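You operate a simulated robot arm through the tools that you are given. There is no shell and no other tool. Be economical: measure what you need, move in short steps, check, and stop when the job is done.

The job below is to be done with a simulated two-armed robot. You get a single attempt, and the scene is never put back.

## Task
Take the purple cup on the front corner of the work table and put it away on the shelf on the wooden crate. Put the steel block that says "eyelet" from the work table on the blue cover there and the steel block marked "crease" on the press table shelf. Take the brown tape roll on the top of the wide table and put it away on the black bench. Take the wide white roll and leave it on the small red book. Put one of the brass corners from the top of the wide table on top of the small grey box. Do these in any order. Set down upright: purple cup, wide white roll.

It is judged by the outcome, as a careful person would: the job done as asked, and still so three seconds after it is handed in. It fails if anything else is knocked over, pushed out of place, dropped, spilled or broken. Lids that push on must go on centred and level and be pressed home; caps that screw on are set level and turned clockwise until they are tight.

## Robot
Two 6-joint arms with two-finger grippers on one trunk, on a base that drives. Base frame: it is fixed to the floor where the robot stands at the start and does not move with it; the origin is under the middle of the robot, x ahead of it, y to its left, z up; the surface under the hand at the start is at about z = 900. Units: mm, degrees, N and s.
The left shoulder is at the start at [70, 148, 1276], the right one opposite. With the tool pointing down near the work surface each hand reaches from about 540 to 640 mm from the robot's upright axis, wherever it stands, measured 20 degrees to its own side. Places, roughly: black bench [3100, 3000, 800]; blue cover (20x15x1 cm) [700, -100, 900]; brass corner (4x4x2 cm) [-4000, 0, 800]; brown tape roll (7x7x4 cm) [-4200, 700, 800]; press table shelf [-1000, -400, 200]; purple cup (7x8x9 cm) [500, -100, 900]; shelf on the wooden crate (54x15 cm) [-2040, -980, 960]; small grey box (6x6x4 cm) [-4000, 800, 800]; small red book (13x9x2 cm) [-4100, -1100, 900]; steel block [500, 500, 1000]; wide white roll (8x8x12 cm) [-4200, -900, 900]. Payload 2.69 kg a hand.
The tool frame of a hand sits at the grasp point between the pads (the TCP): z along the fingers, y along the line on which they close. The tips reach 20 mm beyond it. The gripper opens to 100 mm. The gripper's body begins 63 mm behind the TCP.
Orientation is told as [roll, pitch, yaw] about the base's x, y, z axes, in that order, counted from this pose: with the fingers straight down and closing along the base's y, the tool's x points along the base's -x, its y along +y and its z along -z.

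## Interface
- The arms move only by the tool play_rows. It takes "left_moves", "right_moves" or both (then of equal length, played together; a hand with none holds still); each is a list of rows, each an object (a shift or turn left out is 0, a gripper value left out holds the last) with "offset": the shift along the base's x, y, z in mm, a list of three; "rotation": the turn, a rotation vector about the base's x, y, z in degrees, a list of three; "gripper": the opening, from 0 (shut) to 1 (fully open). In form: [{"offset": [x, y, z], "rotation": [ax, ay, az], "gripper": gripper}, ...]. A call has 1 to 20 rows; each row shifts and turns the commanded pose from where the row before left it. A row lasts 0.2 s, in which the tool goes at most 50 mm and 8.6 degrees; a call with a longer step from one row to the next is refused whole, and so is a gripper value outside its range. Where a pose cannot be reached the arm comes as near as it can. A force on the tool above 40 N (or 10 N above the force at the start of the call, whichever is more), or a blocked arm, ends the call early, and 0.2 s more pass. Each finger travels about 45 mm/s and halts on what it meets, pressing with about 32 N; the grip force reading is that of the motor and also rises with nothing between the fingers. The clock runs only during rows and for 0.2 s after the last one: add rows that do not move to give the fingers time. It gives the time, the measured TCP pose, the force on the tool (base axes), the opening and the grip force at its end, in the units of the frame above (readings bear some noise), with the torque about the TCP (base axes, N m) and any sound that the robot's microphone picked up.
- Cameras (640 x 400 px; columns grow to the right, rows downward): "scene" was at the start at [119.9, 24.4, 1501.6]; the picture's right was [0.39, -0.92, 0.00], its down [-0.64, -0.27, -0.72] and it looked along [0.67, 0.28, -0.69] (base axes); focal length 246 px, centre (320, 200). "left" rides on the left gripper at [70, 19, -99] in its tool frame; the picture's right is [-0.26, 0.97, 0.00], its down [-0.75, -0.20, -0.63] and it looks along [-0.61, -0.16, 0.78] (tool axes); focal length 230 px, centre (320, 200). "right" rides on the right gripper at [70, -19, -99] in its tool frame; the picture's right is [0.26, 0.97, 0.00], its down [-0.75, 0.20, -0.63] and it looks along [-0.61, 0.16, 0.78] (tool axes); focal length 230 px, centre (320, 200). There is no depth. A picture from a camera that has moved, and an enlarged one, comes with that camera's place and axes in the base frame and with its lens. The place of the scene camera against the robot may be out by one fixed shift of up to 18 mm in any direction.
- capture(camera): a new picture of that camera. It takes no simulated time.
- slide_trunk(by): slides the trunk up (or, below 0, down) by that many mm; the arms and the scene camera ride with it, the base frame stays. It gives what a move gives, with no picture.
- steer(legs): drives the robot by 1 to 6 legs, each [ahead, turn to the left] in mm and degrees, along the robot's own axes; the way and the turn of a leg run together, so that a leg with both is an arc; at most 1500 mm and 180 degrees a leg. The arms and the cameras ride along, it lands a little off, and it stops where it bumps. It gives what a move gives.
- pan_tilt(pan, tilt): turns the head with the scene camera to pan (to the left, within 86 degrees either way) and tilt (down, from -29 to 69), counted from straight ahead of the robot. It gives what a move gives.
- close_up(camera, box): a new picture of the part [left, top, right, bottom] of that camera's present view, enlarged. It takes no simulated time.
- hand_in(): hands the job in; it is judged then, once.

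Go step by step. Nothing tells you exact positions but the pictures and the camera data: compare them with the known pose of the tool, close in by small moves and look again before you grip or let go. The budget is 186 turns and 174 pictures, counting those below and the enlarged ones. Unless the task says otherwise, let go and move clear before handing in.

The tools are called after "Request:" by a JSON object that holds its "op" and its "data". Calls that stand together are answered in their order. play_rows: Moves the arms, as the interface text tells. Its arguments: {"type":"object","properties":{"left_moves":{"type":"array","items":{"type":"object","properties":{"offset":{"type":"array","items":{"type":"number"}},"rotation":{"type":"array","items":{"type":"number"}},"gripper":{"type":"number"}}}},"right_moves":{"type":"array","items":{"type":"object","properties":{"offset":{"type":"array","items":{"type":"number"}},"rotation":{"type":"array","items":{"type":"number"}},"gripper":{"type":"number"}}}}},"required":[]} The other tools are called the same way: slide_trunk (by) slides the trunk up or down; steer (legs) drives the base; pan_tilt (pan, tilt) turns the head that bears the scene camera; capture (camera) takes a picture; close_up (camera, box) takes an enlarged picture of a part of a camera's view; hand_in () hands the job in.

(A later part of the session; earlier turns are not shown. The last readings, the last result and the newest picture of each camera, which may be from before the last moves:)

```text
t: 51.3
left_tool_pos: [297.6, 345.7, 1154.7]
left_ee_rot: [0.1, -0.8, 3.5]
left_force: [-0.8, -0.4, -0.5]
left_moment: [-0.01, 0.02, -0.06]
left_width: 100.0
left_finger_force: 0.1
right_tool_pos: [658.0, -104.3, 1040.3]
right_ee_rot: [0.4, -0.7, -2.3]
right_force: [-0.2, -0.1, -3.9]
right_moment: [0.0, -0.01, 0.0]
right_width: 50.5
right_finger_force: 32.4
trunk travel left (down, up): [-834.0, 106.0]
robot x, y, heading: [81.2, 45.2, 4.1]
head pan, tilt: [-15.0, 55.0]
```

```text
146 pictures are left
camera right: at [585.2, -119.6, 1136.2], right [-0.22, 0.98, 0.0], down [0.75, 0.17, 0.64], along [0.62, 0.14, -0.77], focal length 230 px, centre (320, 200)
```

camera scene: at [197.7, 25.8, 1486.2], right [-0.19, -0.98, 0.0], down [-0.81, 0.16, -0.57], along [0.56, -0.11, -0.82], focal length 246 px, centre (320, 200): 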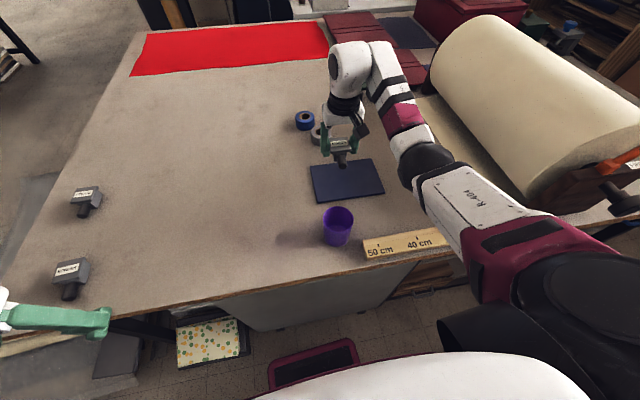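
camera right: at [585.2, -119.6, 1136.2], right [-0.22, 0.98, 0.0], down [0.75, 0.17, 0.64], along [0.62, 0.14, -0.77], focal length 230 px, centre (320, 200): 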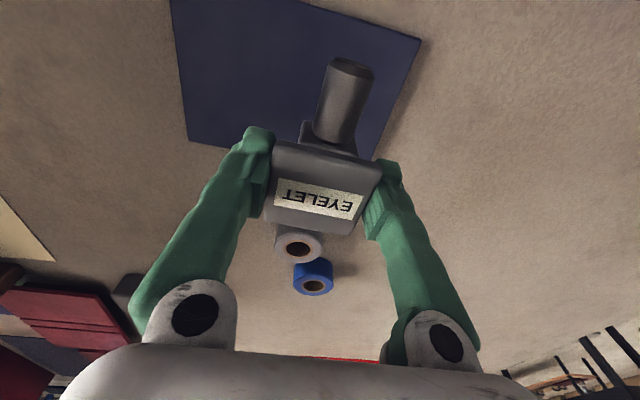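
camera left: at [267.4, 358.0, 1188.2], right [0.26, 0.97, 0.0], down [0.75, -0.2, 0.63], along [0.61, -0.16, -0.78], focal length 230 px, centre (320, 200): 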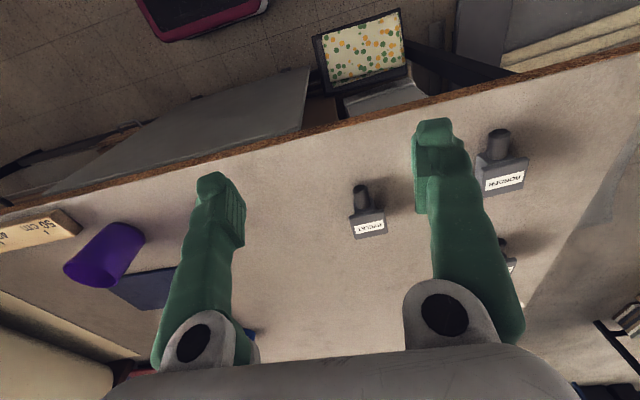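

Cover centre from the hand camera is ≈(652,-135). I move over it and lower, then go the last millimetres slowly.

Request:
{"op": "play_rows", "data": {"right_moves": [{"offset": [-2, -15, -10]}, {"offset": [-2, -16, -20]}, {"offset": [0, 0, -20]}, {"offset": [0, 0, -20]}, {"offset": [0, 0, -15]}, {"offset": [0, 0, 0]}]}}

Request:
{"op": "capture", "data": {"camera": "right"}}

```text
t: 52.7
left_tool_pos: [297.6, 346.1, 1154.0]
left_ee_rot: [0.0, -0.8, 3.6]
left_force: [0.4, 0.0, 0.9]
left_moment: [0.01, -0.01, 0.0]
left_width: 100.1
left_finger_force: 0.0
right_tool_pos: [651.6, -136.6, 955.6]
right_ee_rot: [0.4, -0.7, -2.4]
right_force: [0.7, -0.3, -4.4]
right_moment: [0.02, 0.01, -0.04]
right_width: 50.3
right_finger_force: 31.8
trunk travel left (down, up): [-834.0, 106.0]
robot x, y, heading: [78.7, 46.3, 4.0]
head pan, tilt: [-15.0, 55.0]
```

```text
145 pictures are left
camera right: at [580.0, -150.8, 1051.9], right [-0.22, 0.98, 0.0], down [0.75, 0.17, 0.64], along [0.62, 0.14, -0.77], focal length 230 px, centre (320, 200)
```

right: 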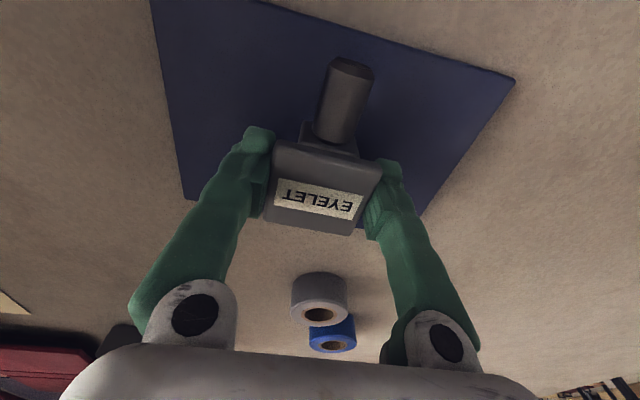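

The block is well over the cover. I lower in small steps until contact.

Request:
{"op": "play_rows", "data": {"right_moves": [{"offset": [0, 0, -3]}, {"offset": [0, 0, -3]}, {"offset": [0, 0, -2]}, {"offset": [0, 0, -2]}, {"offset": [0, 0, 0]}]}}

```text
t: 53.9
left_tool_pos: [298.5, 345.0, 1154.6]
left_ee_rot: [0.0, -0.8, 3.6]
left_force: [0.8, 0.7, 0.5]
left_moment: [0.01, -0.02, -0.01]
left_width: 99.9
left_finger_force: 0.1
right_tool_pos: [651.5, -135.9, 944.9]
right_ee_rot: [0.4, -0.9, -2.2]
right_force: [-1.1, 0.9, -3.7]
right_moment: [-0.02, -0.01, -0.01]
right_width: 50.5
right_finger_force: 32.4
trunk travel left (down, up): [-834.0, 106.0]
robot x, y, heading: [82.1, 45.3, 4.1]
head pan, tilt: [-15.0, 55.0]
```

Request:
{"op": "play_rows", "data": {"right_moves": [{"offset": [0, 0, -2]}, {"offset": [0, 0, -2]}, {"offset": [0, 0, -2]}, {"offset": [0, 0, 0]}]}}

```text
t: 54.9
left_tool_pos: [294.9, 346.5, 1154.5]
left_ee_rot: [0.0, -1.0, 3.6]
left_force: [-0.4, 0.5, -0.5]
left_moment: [0.03, 0.03, 0.0]
left_width: 100.1
left_finger_force: 0.0
right_tool_pos: [651.6, -136.6, 943.9]
right_ee_rot: [0.4, -1.3, -2.3]
right_force: [9.0, -4.5, 23.1]
right_moment: [-0.12, 0.24, 0.02]
right_width: 50.6
right_finger_force: 31.8
trunk travel left (down, up): [-834.0, 106.0]
robot x, y, heading: [79.6, 42.6, 4.0]
head pan, tilt: [-15.0, 55.0]
```

Contact is made. I release, rise clear and check.

Request:
{"op": "play_rows", "data": {"right_moves": [{"gripper": 0.7}, {"gripper": 0.8}, {"gripper": 0.8}, {"gripper": 0.9}, {"offset": [0, 0, 20]}, {"offset": [0, 0, 40]}, {"offset": [0, 0, 40], "gripper": 1}]}}

Request:
{"op": "capture", "data": {"camera": "right"}}

Request:
{"op": "capture", "data": {"camera": "scene"}}

```text
t: 56.5
left_tool_pos: [295.4, 345.5, 1155.2]
left_ee_rot: [0.0, -0.9, 3.6]
left_force: [0.3, -0.5, -0.1]
left_moment: [0.01, 0.02, 0.0]
left_width: 100.1
left_finger_force: 0.0
right_tool_pos: [652.7, -137.7, 1040.3]
right_ee_rot: [0.4, -0.8, -2.4]
right_force: [0.8, 0.3, -0.1]
right_moment: [-0.01, 0.0, -0.01]
right_width: 100.1
right_finger_force: 0.0
trunk travel left (down, up): [-834.0, 106.0]
robot x, y, heading: [80.2, 44.6, 4.0]
head pan, tilt: [-15.0, 55.0]
```

```text
144 pictures are left
camera right: at [580.7, -152.4, 1136.2], right [-0.22, 0.98, 0.0], down [0.75, 0.17, 0.64], along [0.63, 0.14, -0.77], focal length 230 px, centre (320, 200)
```

right: 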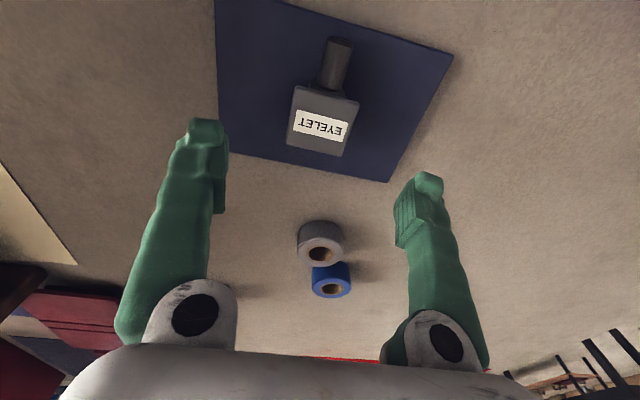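

```text
143 pictures are left
camera scene: at [195.3, 26.3, 1486.4], right [-0.19, -0.98, 0.0], down [-0.8, 0.16, -0.57], along [0.56, -0.11, -0.82], focal length 246 px, centre (320, 200)
```

scene: 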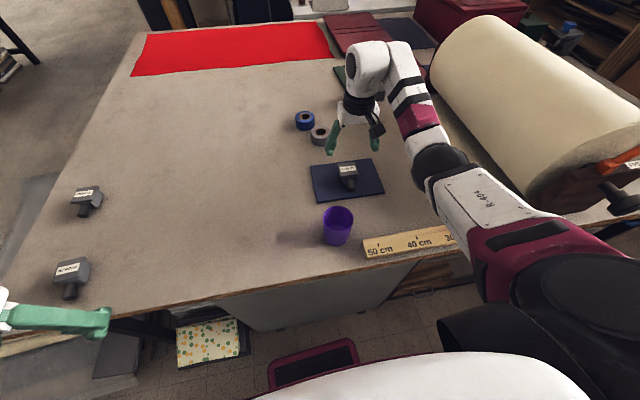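

Eyelet sits on the cover. Crease is near (707,585), so I drive to about (130,400) heading 38.

Request:
{"op": "steer", "data": {"legs": [[-60, 0], [0, 69], [376, 0], [0, -35]]}}

Request:
{"op": "capture", "data": {"camera": "right"}}

Request:
{"op": "capture", "data": {"camera": "scene"}}

```text
t: 64.2
left_tool_pos: [144.2, 772.3, 1155.6]
left_ee_rot: [0.0, -0.9, 37.0]
left_force: [0.1, 0.3, -0.3]
left_moment: [0.0, -0.01, 0.0]
left_width: 99.9
left_finger_force: 0.1
right_tool_pos: [708.3, 564.9, 1041.1]
right_ee_rot: [0.4, -0.9, 31.1]
right_force: [0.2, 0.6, 0.5]
right_moment: [0.01, -0.04, 0.03]
right_width: 100.1
right_finger_force: 0.0
trunk travel left (down, up): [-834.0, 106.0]
robot x, y, heading: [128.8, 399.9, 37.2]
head pan, tilt: [-15.0, 55.0]
```

```text
142 pictures are left
camera right: at [656.7, 513.6, 1136.1], right [-0.72, 0.69, 0.0], down [0.53, 0.55, 0.64], along [0.44, 0.46, -0.77], focal length 230 px, centre (320, 200)
```

right: 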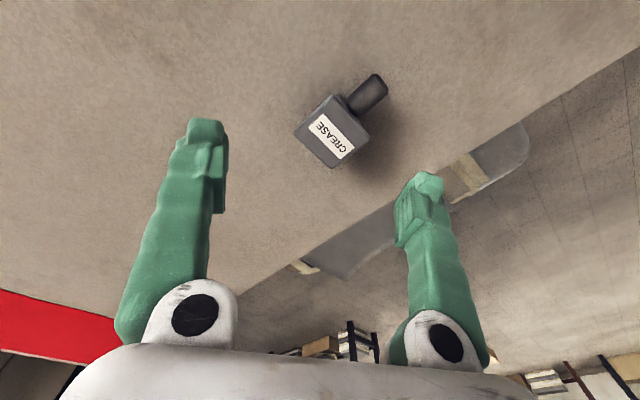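

```text
141 pictures are left
camera scene: at [230.2, 452.3, 1486.5], right [0.38, -0.92, 0.0], down [-0.76, -0.31, -0.57], along [0.53, 0.22, -0.82], focal length 246 px, centre (320, 200)
```

scene: 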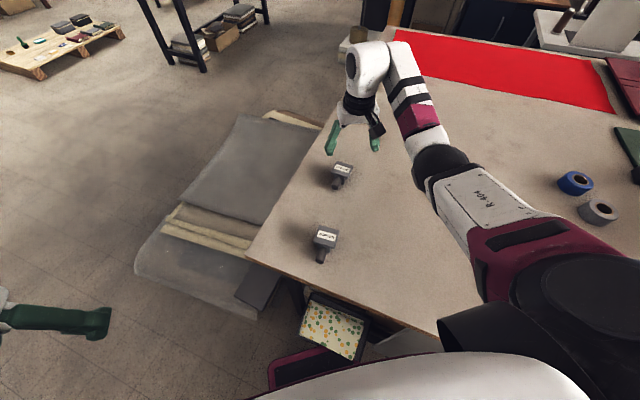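

Crease is centred near (707,581), yaw ≈4.5°. I align above it and look again.

Request:
{"op": "play_rows", "data": {"right_moves": [{"offset": [0, 4, -15], "rotation": [0, 0, -6.6]}, {"offset": [0, 4, -15], "rotation": [0, 0, -6.6]}, {"offset": [0, 4, -15], "rotation": [0, 0, -6.6]}, {"offset": [0, 4, -15], "rotation": [0, 0, -6.6]}]}}

Request:
{"op": "capture", "data": {"camera": "right"}}

```text
t: 65.2
left_tool_pos: [145.0, 772.6, 1154.5]
left_ee_rot: [0.0, -0.7, 37.0]
left_force: [-0.2, 0.8, 0.5]
left_moment: [-0.02, -0.02, -0.03]
left_width: 100.2
left_finger_force: 0.0
right_tool_pos: [709.8, 579.9, 978.5]
right_ee_rot: [0.3, -0.9, 4.6]
right_force: [-0.4, 0.3, 0.5]
right_moment: [-0.02, -0.01, 0.0]
right_width: 99.7
right_finger_force: 0.0
trunk travel left (down, up): [-834.0, 106.0]
robot x, y, heading: [128.2, 404.7, 37.5]
head pan, tilt: [-15.0, 55.0]
```

```text
140 pictures are left
camera right: at [639.8, 556.7, 1074.3], right [-0.33, 0.94, 0.0], down [0.72, 0.25, 0.64], along [0.6, 0.22, -0.77], focal length 230 px, centre (320, 200)
```

right: 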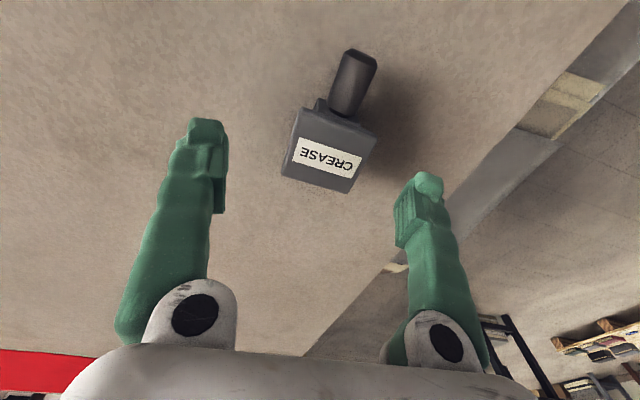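

I fine-align and descend to grip height, then close and lift.

Request:
{"op": "play_rows", "data": {"right_moves": [{"offset": [-3, 4, -10], "rotation": [0, 0, -2.5]}, {"offset": [0, 0, -15]}, {"offset": [0, 0, -15]}, {"offset": [0, 0, -4]}, {"gripper": 0}, {"gripper": 0}, {"gripper": 0}, {"gripper": 0}, {"gripper": 0}, {"gripper": 0}, {"gripper": 0}, {"offset": [0, 0, 20]}, {"offset": [0, 0, 40]}, {"offset": [0, 0, 40]}]}}

Request:
{"op": "capture", "data": {"camera": "right"}}

```text
t: 68.2
left_tool_pos: [143.9, 772.3, 1154.6]
left_ee_rot: [0.0, -0.8, 37.0]
left_force: [-0.8, 0.1, 0.4]
left_moment: [-0.03, 0.03, 0.0]
left_width: 100.0
left_finger_force: 0.1
right_tool_pos: [708.2, 584.0, 1036.5]
right_ee_rot: [0.3, -0.8, 2.2]
right_force: [0.2, -0.1, -4.9]
right_moment: [0.01, -0.03, 0.0]
right_width: 50.2
right_finger_force: 32.1
trunk travel left (down, up): [-834.0, 106.0]
robot x, y, heading: [132.5, 406.0, 37.4]
head pan, tilt: [-15.0, 55.0]
```

```text
139 pictures are left
camera right: at [636.4, 563.8, 1131.8], right [-0.29, 0.96, 0.0], down [0.73, 0.22, 0.64], along [0.61, 0.19, -0.77], focal length 230 px, centre (320, 200)
```

right: 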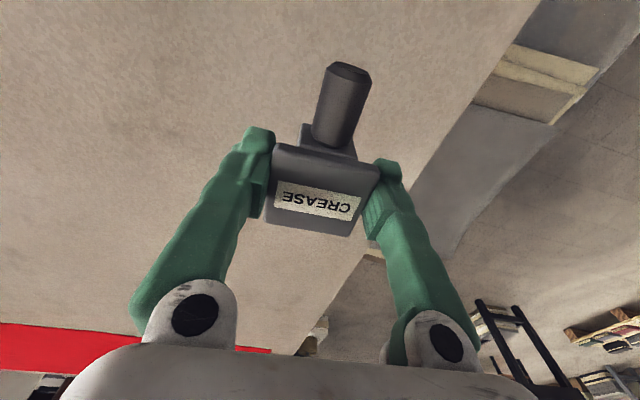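

Crease is held. I turn left away from the table and look towards the press table.

Request:
{"op": "steer", "data": {"legs": [[0, 100]]}}

Request:
{"op": "pan_tilt", "data": {"pan": 75, "tilt": 25}}

Request:
{"op": "capture", "data": {"camera": "scene"}}

Request:
{"op": "pan_tilt", "data": {"pan": 10, "tilt": 20}}

Request:
{"op": "capture", "data": {"camera": "scene"}}

```text
t: 72.7
left_tool_pos: [-239.2, 369.4, 1154.4]
left_ee_rot: [0.0, -0.9, 134.5]
left_force: [0.2, 0.3, -0.2]
left_moment: [-0.02, 0.0, 0.03]
left_width: 99.7
left_finger_force: 0.1
right_tool_pos: [-123.8, 952.8, 1035.8]
right_ee_rot: [0.3, -0.8, 99.6]
right_force: [-0.3, -0.4, -4.2]
right_moment: [-0.01, -0.04, -0.02]
right_width: 50.5
right_finger_force: 32.1
trunk travel left (down, up): [-834.0, 106.0]
robot x, y, heading: [129.0, 399.0, 135.0]
head pan, tilt: [-15.0, 55.0]
```

```text
t: 74.4
left_tool_pos: [-239.9, 369.1, 1154.6]
left_ee_rot: [0.1, -0.8, 134.6]
left_force: [0.1, 0.1, 0.2]
left_moment: [0.03, 0.01, -0.02]
left_width: 99.8
left_finger_force: 0.1
right_tool_pos: [-124.0, 951.4, 1035.7]
right_ee_rot: [0.4, -0.8, 99.6]
right_force: [-0.2, -0.8, -4.3]
right_moment: [0.01, 0.0, 0.0]
right_width: 50.5
right_finger_force: 32.3
trunk travel left (down, up): [-834.0, 106.0]
robot x, y, heading: [129.4, 399.8, 134.8]
head pan, tilt: [75.0, 25.0]
```

```text
138 pictures are left
camera scene: at [8.7, 385.0, 1530.3], right [-0.5, 0.87, 0.0], down [0.37, 0.21, -0.91], along [-0.79, -0.45, -0.42], focal length 246 px, centre (320, 200)
```

scene: 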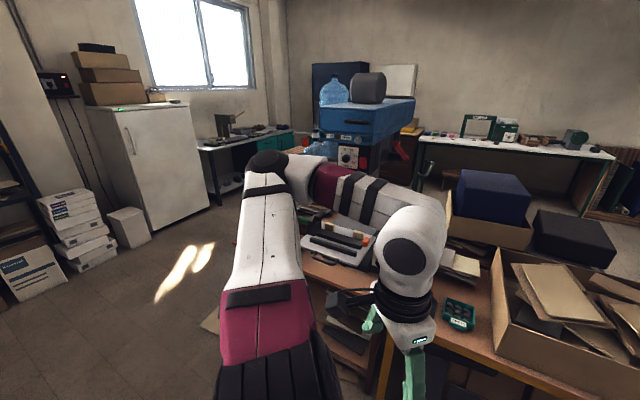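

```text
t: 75.7
left_tool_pos: [-239.7, 368.9, 1154.8]
left_ee_rot: [0.0, -0.8, 134.5]
left_force: [-0.9, 0.2, 0.4]
left_moment: [0.0, -0.01, -0.02]
left_width: 100.0
left_finger_force: 0.1
right_tool_pos: [-124.1, 951.8, 1035.1]
right_ee_rot: [0.4, -0.8, 99.6]
right_force: [0.6, 0.2, -4.0]
right_moment: [0.02, -0.02, 0.02]
right_width: 50.3
right_finger_force: 32.0
trunk travel left (down, up): [-834.0, 106.0]
robot x, y, heading: [127.6, 399.6, 134.9]
head pan, tilt: [10.0, 20.0]
```

```text
137 pictures are left
camera scene: at [12.4, 484.3, 1538.4], right [0.58, 0.82, 0.0], down [0.28, -0.2, -0.94], along [-0.77, 0.54, -0.34], focal length 246 px, centre (320, 200)
```

scene: 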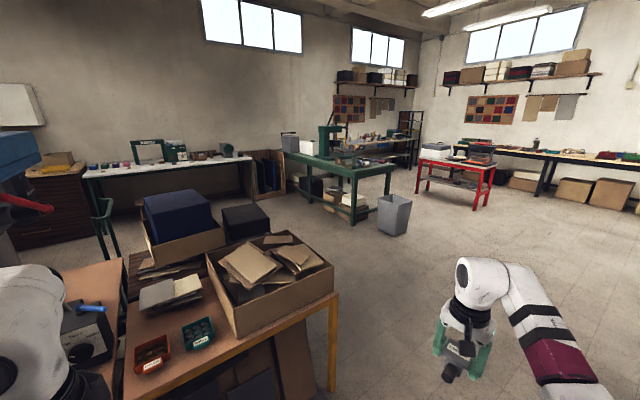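

Behind are tables with boxes and a press. I turn further to view the press table's shelf.

Request:
{"op": "steer", "data": {"legs": [[0, 75]]}}

Request:
{"op": "pan_tilt", "data": {"pan": 5, "tilt": 35}}

Request:
{"op": "capture", "data": {"camera": "scene"}}

```text
t: 79.3
left_tool_pos: [57.5, 37.9, 1154.5]
left_ee_rot: [0.0, -0.8, -151.9]
left_force: [0.6, 1.0, 0.2]
left_moment: [-0.04, 0.01, 0.02]
left_width: 99.9
left_finger_force: 0.0
right_tool_pos: [-469.2, 314.6, 1035.8]
right_ee_rot: [0.4, -0.8, 173.2]
right_force: [0.2, -0.2, -4.1]
right_moment: [-0.02, -0.04, 0.01]
right_width: 50.4
right_finger_force: 31.8
trunk travel left (down, up): [-834.0, 106.0]
robot x, y, heading: [130.9, 401.7, -151.7]
head pan, tilt: [10.0, 20.0]
```

```text
t: 80.1
left_tool_pos: [57.8, 36.4, 1153.9]
left_ee_rot: [-0.1, -0.8, -152.1]
left_force: [-0.3, -1.4, 0.1]
left_moment: [-0.03, -0.01, 0.0]
left_width: 100.0
left_finger_force: 0.0
right_tool_pos: [-469.2, 313.9, 1034.4]
right_ee_rot: [0.4, -0.9, 173.1]
right_force: [-0.4, 0.8, -4.2]
right_moment: [0.05, -0.01, -0.02]
right_width: 50.4
right_finger_force: 32.1
trunk travel left (down, up): [-834.0, 106.0]
robot x, y, heading: [130.7, 401.6, -151.9]
head pan, tilt: [5.0, 35.0]
```

```text
136 pictures are left
camera scene: at [5.9, 321.5, 1514.6], right [-0.55, 0.84, 0.0], down [0.48, 0.32, -0.82], along [-0.68, -0.45, -0.57], focal length 246 px, centre (320, 200)
```

scene: 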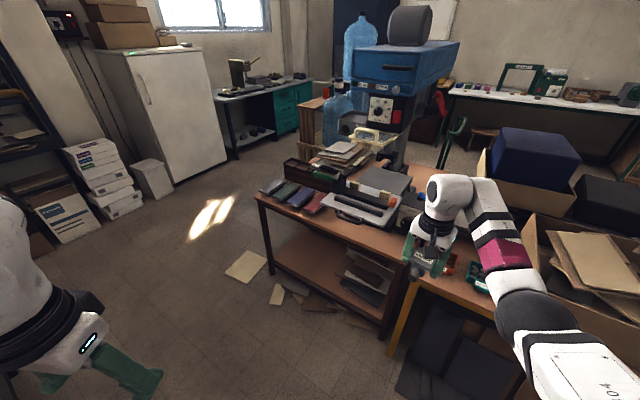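

The press table is the dark one with the red shelf: its front edge is at x≈-700, between legs at y≈-540 and 260, and its left half is free. I drive to a staging spot at (20,-530) facing it.

Request:
{"op": "steer", "data": {"legs": [[0, 55], [938, 0], [0, -83]]}}

Request:
{"op": "pan_tilt", "data": {"pan": -10, "tilt": 40}}

Request:
{"op": "capture", "data": {"camera": "scene"}}

```text
t: 90.9
left_tool_pos: [-227.8, -805.0, 1154.3]
left_ee_rot: [-0.1, -0.8, 179.5]
left_force: [0.9, 0.0, 0.8]
left_moment: [0.05, -0.02, -0.02]
left_width: 99.8
left_finger_force: 0.1
right_tool_pos: [-559.5, -312.7, 1034.3]
right_ee_rot: [0.4, -0.9, 144.5]
right_force: [0.0, 0.1, -4.5]
right_moment: [0.02, 0.0, -0.03]
right_width: 50.2
right_finger_force: 31.8
trunk travel left (down, up): [-834.0, 106.0]
robot x, y, heading: [8.1, -523.2, 179.9]
head pan, tilt: [5.0, 35.0]
```

```text
t: 91.7
left_tool_pos: [-229.0, -805.2, 1154.2]
left_ee_rot: [-0.1, -0.8, 179.5]
left_force: [0.1, 0.1, 0.3]
left_moment: [-0.05, 0.0, -0.05]
left_width: 100.1
left_finger_force: 0.0
right_tool_pos: [-560.2, -311.9, 1034.8]
right_ee_rot: [0.3, -0.8, 144.5]
right_force: [0.6, -0.4, -4.8]
right_moment: [0.0, -0.01, -0.03]
right_width: 50.6
right_finger_force: 31.7
trunk travel left (down, up): [-834.0, 106.0]
robot x, y, heading: [9.4, -518.0, 179.6]
head pan, tilt: [-10.0, 40.0]
```

```text
135 pictures are left
camera scene: at [-132.3, -512.4, 1507.0], right [0.18, 0.98, 0.0], down [0.63, -0.11, -0.77], along [-0.75, 0.13, -0.64], focal length 246 px, centre (320, 200)
```

scene: 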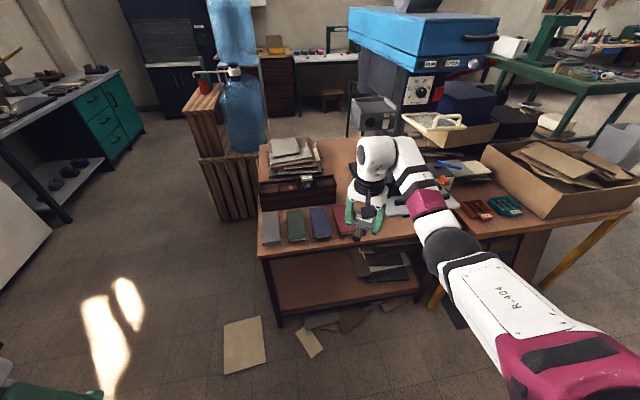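

The shelf's free left half lies at y from -600 to -200, with its front edge at x≈-780. I lower the trunk so the arm can pass beneath the tabletop.

Request:
{"op": "slide_trunk", "data": {"by": -740}}

Request:
{"op": "capture", "data": {"camera": "scene"}}

Request:
{"op": "capture", "data": {"camera": "right"}}

```text
refused: -740 is not a number from -400 to 400
```

```text
134 pictures are left
camera scene: at [-132.3, -512.4, 1507.0], right [0.18, 0.98, 0.0], down [0.63, -0.11, -0.77], along [-0.75, 0.13, -0.64], focal length 246 px, centre (320, 200)
```

scene: 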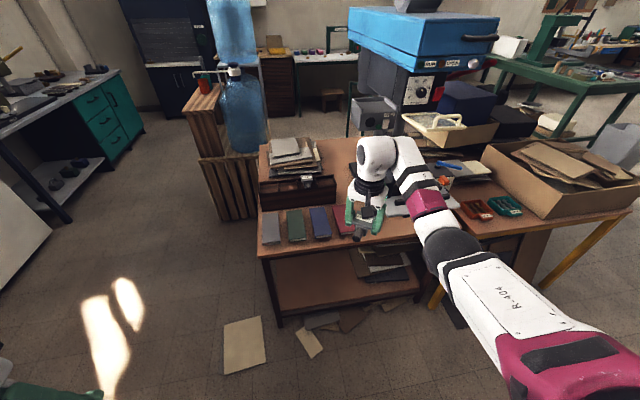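

```text
133 pictures are left
camera right: at [-491.8, -335.6, 1131.0], right [-0.35, -0.94, 0.0], down [-0.72, 0.27, 0.64], along [-0.6, 0.22, -0.77], focal length 230 px, centre (320, 200)
```

right: 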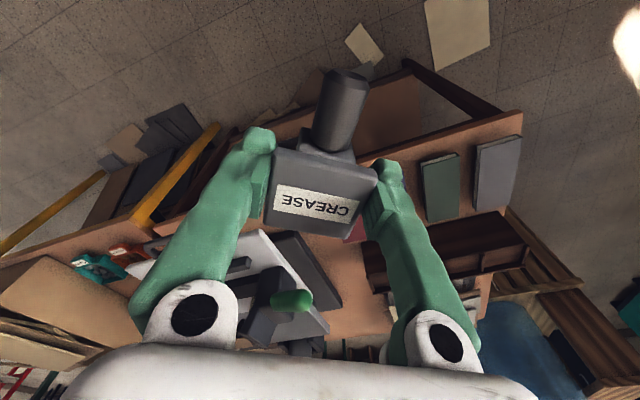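

The slide goes at most 400 at a time. I back off 60 mm for clearance and lower in two strokes.

Request:
{"op": "steer", "data": {"legs": [[-60, 0]]}}

Request:
{"op": "slide_trunk", "data": {"by": -370}}

Request:
{"op": "slide_trunk", "data": {"by": -370}}

Request:
{"op": "pan_tilt", "data": {"pan": -10, "tilt": 25}}

Request:
{"op": "capture", "data": {"camera": "scene"}}

Request:
{"op": "capture", "data": {"camera": "right"}}

```text
t: 92.6
left_tool_pos: [-181.1, -805.3, 1151.8]
left_ee_rot: [-0.2, -0.2, 179.4]
left_force: [-0.7, 0.8, -0.4]
left_moment: [-0.03, -0.07, 0.02]
left_width: 100.1
left_finger_force: 0.0
right_tool_pos: [-509.6, -310.9, 1029.9]
right_ee_rot: [0.1, -0.3, 144.5]
right_force: [-1.1, -0.4, -5.0]
right_moment: [-0.02, -0.09, -0.01]
right_width: 50.5
right_finger_force: 32.2
trunk travel left (down, up): [-834.0, 106.0]
robot x, y, heading: [69.2, -521.7, 179.7]
head pan, tilt: [-10.0, 40.0]
```

```text
t: 96.2
left_tool_pos: [-168.9, -804.6, 784.6]
left_ee_rot: [0.0, -0.8, 179.6]
left_force: [-0.7, -0.3, 0.1]
left_moment: [-0.02, 0.05, -0.02]
left_width: 100.3
left_finger_force: 0.0
right_tool_pos: [-499.8, -312.8, 665.5]
right_ee_rot: [0.4, -0.8, 144.4]
right_force: [0.2, 0.2, -4.4]
right_moment: [-0.02, -0.02, 0.02]
right_width: 50.4
right_finger_force: 31.5
trunk travel left (down, up): [-464.0, 476.0]
robot x, y, heading: [70.2, -520.6, 179.8]
head pan, tilt: [-10.0, 40.0]
```

```text
t: 99.8
left_tool_pos: [-168.3, -805.8, 414.9]
left_ee_rot: [0.1, -0.8, 179.5]
left_force: [0.3, -0.1, -0.3]
left_moment: [0.03, -0.01, 0.02]
left_width: 100.2
left_finger_force: 0.0
right_tool_pos: [-499.2, -312.0, 295.3]
right_ee_rot: [0.4, -0.8, 144.6]
right_force: [0.7, 0.8, -4.2]
right_moment: [-0.02, 0.01, 0.04]
right_width: 50.1
right_finger_force: 32.0
trunk travel left (down, up): [-94.0, 846.0]
robot x, y, heading: [67.8, -522.6, 179.9]
head pan, tilt: [-10.0, 40.0]
```

```text
t: 100.6
left_tool_pos: [-169.1, -805.1, 413.8]
left_ee_rot: [0.0, -0.8, 179.6]
left_force: [-0.1, -0.6, 0.5]
left_moment: [0.02, 0.05, 0.01]
left_width: 100.2
left_finger_force: 0.1
right_tool_pos: [-498.8, -312.0, 294.8]
right_ee_rot: [0.4, -0.8, 144.5]
right_force: [0.3, 0.6, -4.4]
right_moment: [-0.02, 0.0, -0.02]
right_width: 50.5
right_finger_force: 32.2
trunk travel left (down, up): [-94.0, 846.0]
robot x, y, heading: [70.0, -521.5, 179.9]
head pan, tilt: [-10.0, 25.0]
```

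```text
132 pictures are left
camera scene: at [-79.0, -511.7, 790.2], right [0.18, 0.98, 0.0], down [0.42, -0.07, -0.91], along [-0.89, 0.16, -0.42], focal length 246 px, centre (320, 200)
```

scene: 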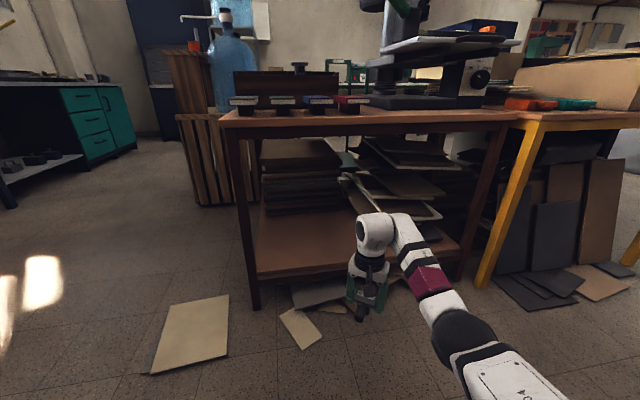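

```text
131 pictures are left
camera right: at [-431.6, -336.1, 390.9], right [-0.35, -0.94, 0.0], down [-0.72, 0.27, 0.64], along [-0.6, 0.22, -0.77], focal length 230 px, centre (320, 200)
```

right: 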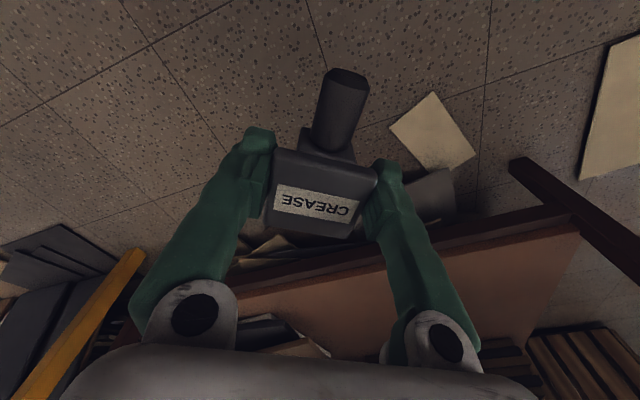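

The shelf is clear at the front left (books are at the back). I shift the hand 60 mm left, lower 40 more, then drive in under the tabletop.

Request:
{"op": "play_rows", "data": {"right_moves": [{"offset": [0, -20, 0]}, {"offset": [0, -20, 0]}, {"offset": [0, -20, 0]}, {"offset": [0, -20, 0]}]}}

Request:
{"op": "slide_trunk", "data": {"by": -40}}

Request:
{"op": "steer", "data": {"legs": [[250, 0]]}}

Request:
{"op": "capture", "data": {"camera": "scene"}}

Request:
{"op": "capture", "data": {"camera": "right"}}

```text
t: 101.6
left_tool_pos: [-168.6, -805.1, 414.2]
left_ee_rot: [-0.1, -0.8, 179.6]
left_force: [0.3, -0.6, 0.0]
left_moment: [-0.02, 0.02, -0.01]
left_width: 100.0
left_finger_force: 0.0
right_tool_pos: [-497.5, -392.2, 296.9]
right_ee_rot: [0.6, -0.5, 144.5]
right_force: [-0.2, 0.3, -4.1]
right_moment: [0.01, -0.01, 0.01]
right_width: 50.9
right_finger_force: 31.2
trunk travel left (down, up): [-94.0, 846.0]
robot x, y, heading: [65.7, -520.2, 180.0]
head pan, tilt: [-10.0, 25.0]
```

```text
t: 102.4
left_tool_pos: [-167.8, -804.7, 375.2]
left_ee_rot: [-0.1, -0.8, 179.5]
left_force: [0.0, 0.2, -0.5]
left_moment: [0.01, 0.0, -0.02]
left_width: 100.3
left_finger_force: 0.1
right_tool_pos: [-499.5, -393.1, 255.7]
right_ee_rot: [0.6, -0.6, 144.5]
right_force: [0.5, 0.5, -4.0]
right_moment: [0.01, -0.02, -0.04]
right_width: 50.5
right_finger_force: 32.2
trunk travel left (down, up): [-54.0, 886.0]
robot x, y, heading: [66.6, -521.7, 179.7]
head pan, tilt: [-10.0, 25.0]
```

```text
t: 104.2
left_tool_pos: [-419.1, -804.9, 373.7]
left_ee_rot: [-0.1, -0.8, 179.6]
left_force: [-1.2, -0.2, 0.3]
left_moment: [-0.01, -0.02, -0.03]
left_width: 100.2
left_finger_force: 0.1
right_tool_pos: [-749.6, -392.1, 256.6]
right_ee_rot: [0.6, -0.5, 144.6]
right_force: [0.5, 0.4, -3.4]
right_moment: [0.03, -0.02, 0.01]
right_width: 50.3
right_finger_force: 31.9
trunk travel left (down, up): [-54.0, 886.0]
robot x, y, heading: [-185.6, -521.8, 180.0]
head pan, tilt: [-10.0, 25.0]
```

```text
130 pictures are left
camera scene: at [-329.1, -511.2, 750.3], right [0.18, 0.98, 0.0], down [0.42, -0.07, -0.91], along [-0.89, 0.16, -0.42], focal length 246 px, centre (320, 200)
```

scene: 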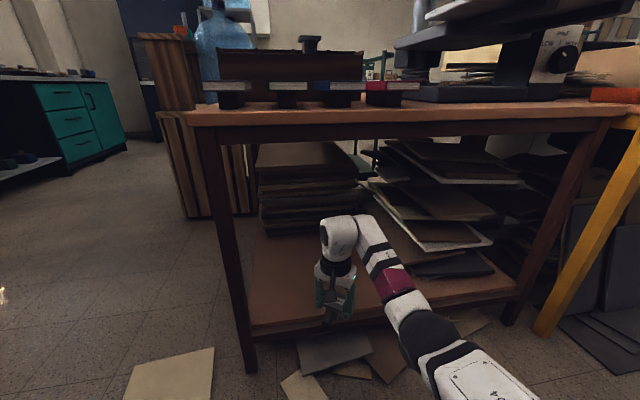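

```text
129 pictures are left
camera right: at [-681.2, -415.7, 352.1], right [-0.35, -0.94, 0.01], down [-0.72, 0.27, 0.64], along [-0.6, 0.22, -0.77], focal length 230 px, centre (320, 200)
```

right: 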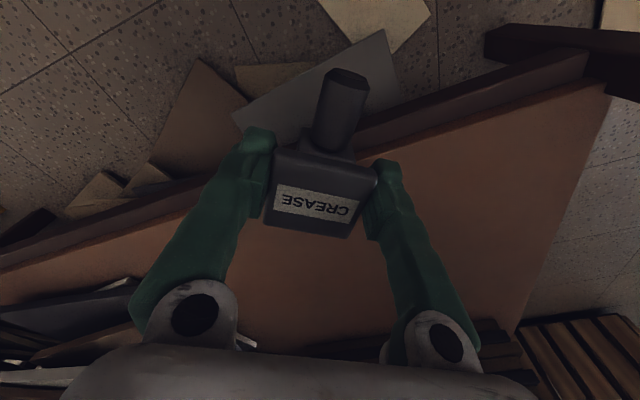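

Shelf top is around z≈135-165 and its front edge at x≈-795. I drive in 160 more.

Request:
{"op": "steer", "data": {"legs": [[160, 0]]}}

Request:
{"op": "capture", "data": {"camera": "right"}}

Request:
{"op": "capture", "data": {"camera": "scene"}}

```text
t: 105.6
left_tool_pos: [-573.6, -805.7, 374.5]
left_ee_rot: [-0.1, -0.9, 179.7]
left_force: [0.3, -0.1, -0.7]
left_moment: [0.01, -0.01, -0.03]
left_width: 100.2
left_finger_force: 0.0
right_tool_pos: [-904.0, -393.0, 255.4]
right_ee_rot: [0.5, -0.7, 144.7]
right_force: [1.4, 0.3, -3.8]
right_moment: [0.04, -0.05, -0.02]
right_width: 50.3
right_finger_force: 31.8
trunk travel left (down, up): [-54.0, 886.0]
robot x, y, heading: [-332.7, -516.6, 179.7]
head pan, tilt: [-10.0, 25.0]
```

```text
128 pictures are left
camera right: at [-835.7, -416.1, 352.1], right [-0.35, -0.94, 0.01], down [-0.72, 0.27, 0.64], along [-0.6, 0.22, -0.77], focal length 230 px, centre (320, 200)
```

right: 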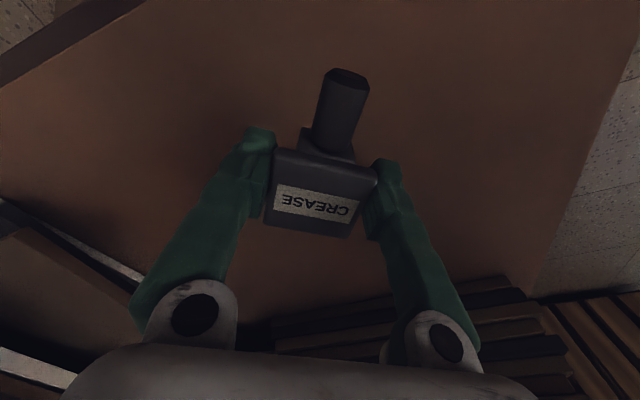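

```text
127 pictures are left
camera scene: at [-483.5, -511.2, 750.3], right [0.17, 0.98, 0.0], down [0.42, -0.07, -0.91], along [-0.89, 0.16, -0.42], focal length 246 px, centre (320, 200)
```

scene: 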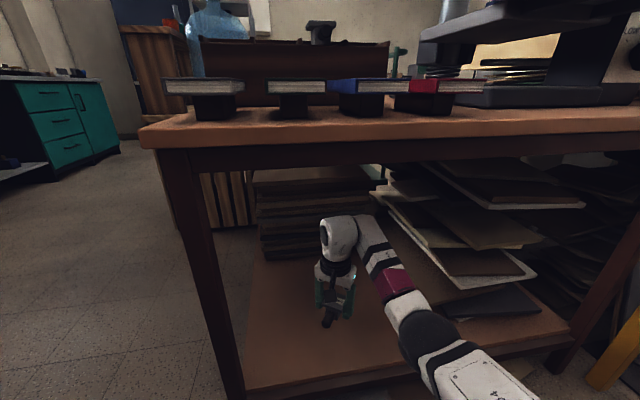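

The hand is over the free shelf area. I lower gradually until contact.

Request:
{"op": "play_rows", "data": {"right_moves": [{"offset": [0, 0, -10]}, {"offset": [0, 0, -10]}, {"offset": [0, 0, -5]}, {"offset": [0, 0, -4]}, {"offset": [0, 0, -4]}, {"offset": [0, 0, -4]}, {"offset": [0, 0, -4]}, {"offset": [0, 0, -4]}, {"offset": [0, 0, -4]}, {"offset": [0, 0, -4]}, {"offset": [0, 0, 0]}]}}

Request:
{"op": "capture", "data": {"camera": "scene"}}

```text
t: 108.0
left_tool_pos: [-572.8, -804.3, 374.9]
left_ee_rot: [-0.2, -0.7, 179.7]
left_force: [-0.6, -0.9, 0.6]
left_moment: [-0.02, -0.03, 0.02]
left_width: 99.8
left_finger_force: 0.0
right_tool_pos: [-904.7, -377.9, 213.0]
right_ee_rot: [0.9, -0.2, 144.7]
right_force: [-0.4, 0.1, -3.8]
right_moment: [0.02, -0.03, 0.0]
right_width: 50.1
right_finger_force: 31.8
right hand out of reach, approached as far as the arm can: row 4, 6, 8, 10
trunk travel left (down, up): [-54.0, 886.0]
robot x, y, heading: [-338.1, -520.1, 180.0]
head pan, tilt: [-10.0, 25.0]
```

```text
126 pictures are left
camera scene: at [-483.5, -511.2, 750.3], right [0.17, 0.98, 0.0], down [0.42, -0.07, -0.91], along [-0.89, 0.16, -0.42], focal length 246 px, centre (320, 200)
```

scene: 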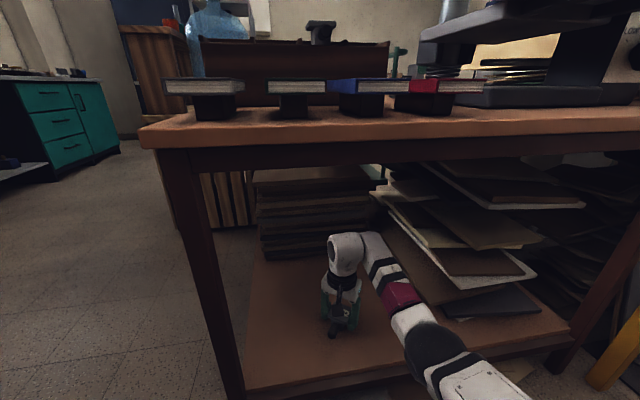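

The arm is near its inner limit, so I use the trunk to lower in small strokes and watch the force.

Request:
{"op": "slide_trunk", "data": {"by": -12}}

Request:
{"op": "close_up", "data": {"camera": "scene", "box": [260, 220, 420, 360]}}

```text
t: 108.6
left_tool_pos: [-572.0, -805.6, 362.3]
left_ee_rot: [-0.1, -0.9, 179.7]
left_force: [-0.3, -0.7, -0.3]
left_moment: [0.0, 0.03, -0.02]
left_width: 100.0
left_finger_force: 0.1
right_tool_pos: [-904.7, -377.9, 205.4]
right_ee_rot: [1.1, -0.5, 144.7]
right_force: [4.8, 0.5, 12.0]
right_moment: [0.52, 0.1, -0.14]
right_width: 50.5
right_finger_force: 32.3
trunk travel left (down, up): [-42.0, 898.0]
robot x, y, heading: [-333.7, -520.0, 179.8]
head pan, tilt: [-10.0, 25.0]
```

```text
2.86 times, centred on (340, 290) of scene
camera zoom: at [-481.6, -511.6, 738.9], right [0.17, 0.98, 0.0], down [0.41, -0.07, -0.91], along [-0.89, 0.16, -0.42], focal length 704 px, centre (263, -57)
```

zoom: 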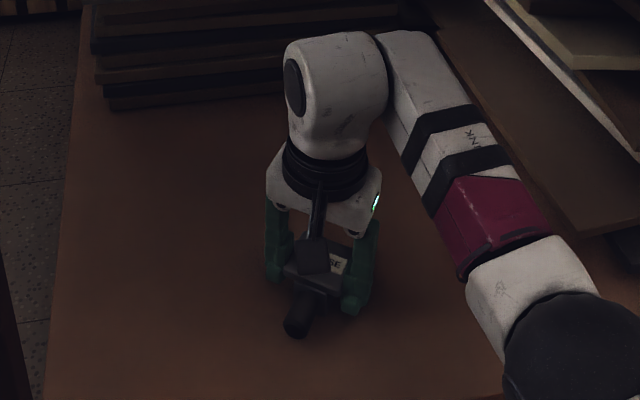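

Contact at TCP z≈205 (shelf ≈171). I release and raise the trunk.

Request:
{"op": "play_rows", "data": {"right_moves": [{"gripper": 0.65}, {"gripper": 0.8}, {"gripper": 1}, {"gripper": 1}, {"gripper": 1}, {"gripper": 1}]}}

Request:
{"op": "slide_trunk", "data": {"by": 65}}

Request:
{"op": "capture", "data": {"camera": "right"}}

```text
t: 110.0
left_tool_pos: [-572.1, -805.5, 362.1]
left_ee_rot: [-0.1, -0.9, 179.8]
left_force: [0.4, 0.4, -0.1]
left_moment: [0.01, -0.02, -0.02]
left_width: 100.1
left_finger_force: 0.1
right_tool_pos: [-904.9, -377.9, 201.8]
right_ee_rot: [1.0, -0.3, 144.7]
right_force: [0.3, -0.6, -0.6]
right_moment: [0.01, -0.01, -0.01]
right_width: 100.1
right_finger_force: 0.1
trunk travel left (down, up): [-42.0, 898.0]
robot x, y, heading: [-333.8, -518.2, 180.2]
head pan, tilt: [-10.0, 25.0]
```

```text
t: 111.0
left_tool_pos: [-572.8, -805.4, 427.6]
left_ee_rot: [-0.1, -0.8, 179.8]
left_force: [0.6, 0.7, -0.4]
left_moment: [-0.01, 0.0, 0.03]
left_width: 100.3
left_finger_force: 0.0
right_tool_pos: [-904.4, -377.6, 266.5]
right_ee_rot: [1.0, -0.2, 144.8]
right_force: [-0.2, 0.0, 0.0]
right_moment: [0.01, 0.01, 0.01]
right_width: 100.0
right_finger_force: 0.0
trunk travel left (down, up): [-107.0, 833.0]
robot x, y, heading: [-334.2, -519.0, 179.8]
head pan, tilt: [-10.0, 25.0]
```

```text
124 pictures are left
camera right: at [-836.4, -400.6, 362.6], right [-0.35, -0.94, 0.02], down [-0.72, 0.28, 0.64], along [-0.6, 0.21, -0.77], focal length 230 px, centre (320, 200)
```

right: 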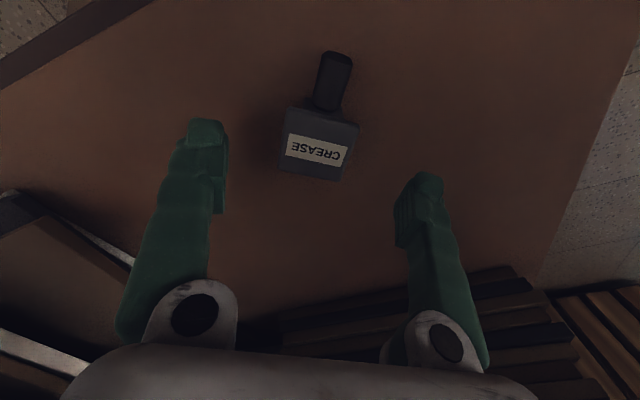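

Crease stands on the shelf. I back out, raise the trunk and drive to the purple cup.

Request:
{"op": "steer", "data": {"legs": [[-405, 0]]}}

Request:
{"op": "slide_trunk", "data": {"by": 365}}

Request:
{"op": "slide_trunk", "data": {"by": 362}}

Request:
{"op": "steer", "data": {"legs": [[0, -73.5], [563, 0], [0, -94.5]]}}

Request:
{"op": "pan_tilt", "data": {"pan": -10, "tilt": 50}}

Request:
{"op": "capture", "data": {"camera": "scene"}}

Request:
{"op": "capture", "data": {"camera": "right"}}

```text
t: 113.6
left_tool_pos: [-170.9, -805.3, 427.2]
left_ee_rot: [-0.1, -0.9, 179.3]
left_force: [0.2, 0.1, -0.3]
left_moment: [0.04, 0.01, 0.04]
left_width: 99.9
left_finger_force: 0.1
right_tool_pos: [-500.2, -375.1, 266.5]
right_ee_rot: [1.1, -0.2, 144.1]
right_force: [-0.6, -0.8, -0.8]
right_moment: [0.01, 0.0, 0.01]
right_width: 99.9
right_finger_force: 0.0
trunk travel left (down, up): [-107.0, 833.0]
robot x, y, heading: [66.9, -524.5, 179.5]
head pan, tilt: [-10.0, 25.0]
```

```text
t: 117.1
left_tool_pos: [-171.9, -804.4, 792.4]
left_ee_rot: [-0.1, -0.9, 179.2]
left_force: [0.1, 0.0, -0.2]
left_moment: [-0.04, 0.02, -0.02]
left_width: 100.1
left_finger_force: 0.0
right_tool_pos: [-500.2, -375.7, 632.0]
right_ee_rot: [1.1, -0.2, 144.2]
right_force: [-0.4, -0.3, 0.5]
right_moment: [-0.04, -0.03, -0.02]
right_width: 99.9
right_finger_force: 0.2
trunk travel left (down, up): [-472.0, 468.0]
robot x, y, heading: [71.2, -520.4, 179.9]
head pan, tilt: [-10.0, 25.0]
```

```text
t: 120.6
left_tool_pos: [-171.1, -805.1, 1154.4]
left_ee_rot: [-0.1, -0.9, 179.2]
left_force: [0.5, 0.4, -0.6]
left_moment: [-0.04, 0.01, -0.01]
left_width: 100.2
left_finger_force: 0.0
right_tool_pos: [-500.5, -376.4, 993.6]
right_ee_rot: [1.1, -0.2, 144.2]
right_force: [0.8, -0.1, 0.1]
right_moment: [-0.01, 0.0, 0.02]
right_width: 100.1
right_finger_force: 0.0
trunk travel left (down, up): [-834.0, 106.0]
robot x, y, heading: [65.6, -523.4, 179.7]
head pan, tilt: [-10.0, 25.0]
```

```text
t: 131.0
left_tool_pos: [91.3, 345.6, 1153.3]
left_ee_rot: [-0.1, -0.9, 10.3]
left_force: [0.6, -0.7, 0.4]
left_moment: [0.0, -0.01, 0.0]
left_width: 99.9
left_finger_force: 0.1
right_tool_pos: [497.8, -12.2, 995.1]
right_ee_rot: [1.1, -0.5, -24.5]
right_force: [6.8, 9.9, 14.3]
right_moment: [-0.75, 0.14, 0.26]
right_width: 95.1
right_finger_force: 0.1
trunk travel left (down, up): [-834.0, 106.0]
robot x, y, heading: [-88.8, 21.8, 10.6]
head pan, tilt: [-10.0, 25.0]
```

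```text
t: 131.9
left_tool_pos: [90.8, 344.4, 1154.5]
left_ee_rot: [-0.1, -1.0, 10.3]
left_force: [-0.4, -0.2, -0.4]
left_moment: [0.02, 0.01, -0.02]
left_width: 100.3
left_finger_force: 0.2
right_tool_pos: [497.8, -12.8, 996.3]
right_ee_rot: [1.2, -0.6, -24.5]
right_force: [4.9, 5.8, 8.8]
right_moment: [-0.54, 0.12, 0.16]
right_width: 96.7
right_finger_force: 0.0
trunk travel left (down, up): [-834.0, 106.0]
robot x, y, heading: [-85.3, 18.3, 10.8]
head pan, tilt: [-10.0, 50.0]
```

```text
123 pictures are left
camera scene: at [32.2, 23.2, 1493.1], right [0.01, -1.0, 0.0], down [-0.77, -0.01, -0.64], along [0.64, 0.01, -0.77], focal length 246 px, centre (320, 200)
```

scene: 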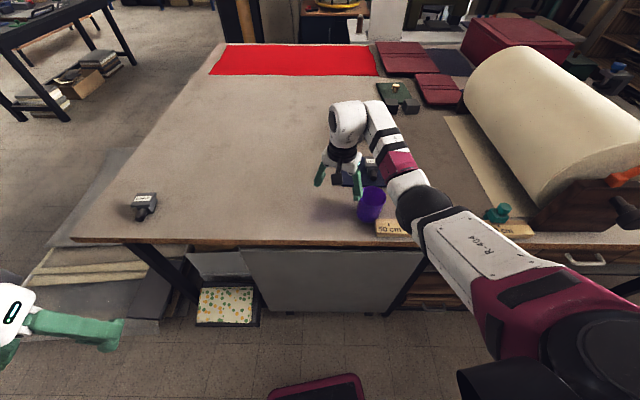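

```text
122 pictures are left
camera right: at [424.4, -1.0, 1091.6], right [0.17, 0.99, 0.02], down [0.76, -0.14, 0.64], along [0.63, -0.09, -0.77], focal length 230 px, centre (320, 200)
```

right: 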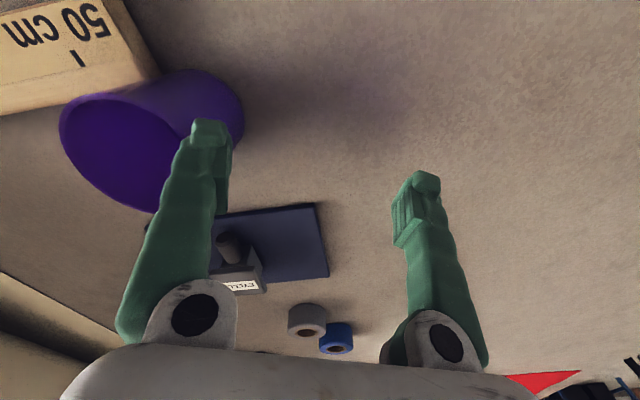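

The right hand sat lower than I assumed and a finger is touching the cup. I check its state before moving.

Request:
{"op": "close_up", "data": {"camera": "scene", "box": [310, 150, 430, 250]}}

Request:
{"op": "capture", "data": {"camera": "left"}}

```text
4.00 times, centred on (370, 200) of scene
camera zoom: at [32.2, 23.2, 1493.1], right [0.01, -1.0, 0.0], down [-0.77, -0.01, -0.64], along [0.64, 0.01, -0.77], focal length 986 px, centre (120, 200)
```

zoom: 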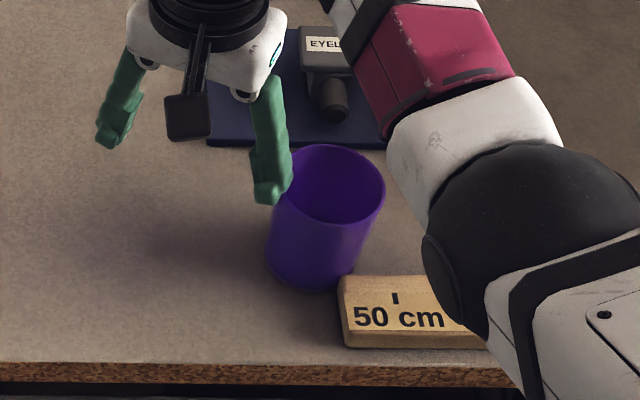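

```text
120 pictures are left
camera left: at [19.0, 349.4, 1251.9], right [0.08, 1.0, 0.0], down [0.76, -0.06, 0.64], along [0.64, -0.05, -0.77], focal length 230 px, centre (320, 200)
```

left: 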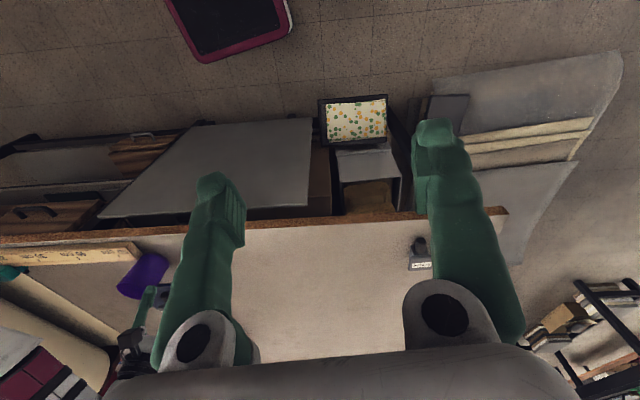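

The cup seems only nudged (possibly leaning slightly). I withdraw the hand slowly in +y so that it can settle upright.

Request:
{"op": "play_rows", "data": {"right_moves": [{"offset": [0, 2, 0]}, {"offset": [0, 2, 0]}, {"offset": [0, 2, 0]}, {"offset": [0, 2, 0]}, {"offset": [0, 2, 0]}, {"offset": [0, 2, 0]}, {"offset": [0, 2, 0]}, {"offset": [0, 2, 0]}, {"offset": [0, 3, 0]}, {"offset": [0, 3, 0]}, {"offset": [0, 4, 0]}, {"offset": [0, 4, 0]}]}}

Request:
{"op": "close_up", "data": {"camera": "scene", "box": [310, 150, 430, 250]}}

Request:
{"op": "capture", "data": {"camera": "right"}}

```text
t: 134.5
left_tool_pos: [91.9, 342.0, 1155.1]
left_ee_rot: [-0.1, -0.9, 10.2]
left_force: [-0.5, 0.1, 0.3]
left_moment: [0.01, 0.0, -0.03]
left_width: 100.2
left_finger_force: 0.0
right_tool_pos: [502.4, 5.9, 999.5]
right_ee_rot: [1.7, 0.1, -24.5]
right_force: [0.1, 0.3, 0.6]
right_moment: [-0.01, 0.0, 0.02]
right_width: 100.0
right_finger_force: 0.0
right hand out of reach, approached as far as the arm can: row 9, 11, 12
trunk travel left (down, up): [-834.0, 106.0]
robot x, y, heading: [-82.9, 21.2, 10.9]
head pan, tilt: [-10.0, 50.0]
```

```text
4.00 times, centred on (370, 200) of scene
camera zoom: at [32.9, 20.7, 1492.9], right [0.01, -1.0, 0.0], down [-0.77, -0.01, -0.64], along [0.64, 0.01, -0.77], focal length 986 px, centre (120, 200)
```

zoom: 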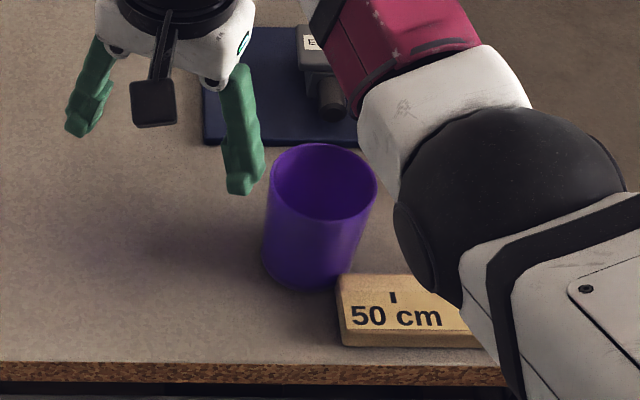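

```text
118 pictures are left
camera right: at [430.0, 15.7, 1095.6], right [0.17, 0.99, 0.03], down [0.76, -0.15, 0.63], along [0.63, -0.08, -0.77], focal length 230 px, centre (320, 200)
```

right: 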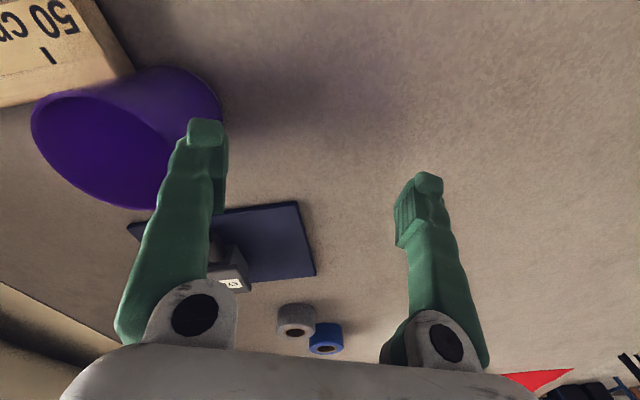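

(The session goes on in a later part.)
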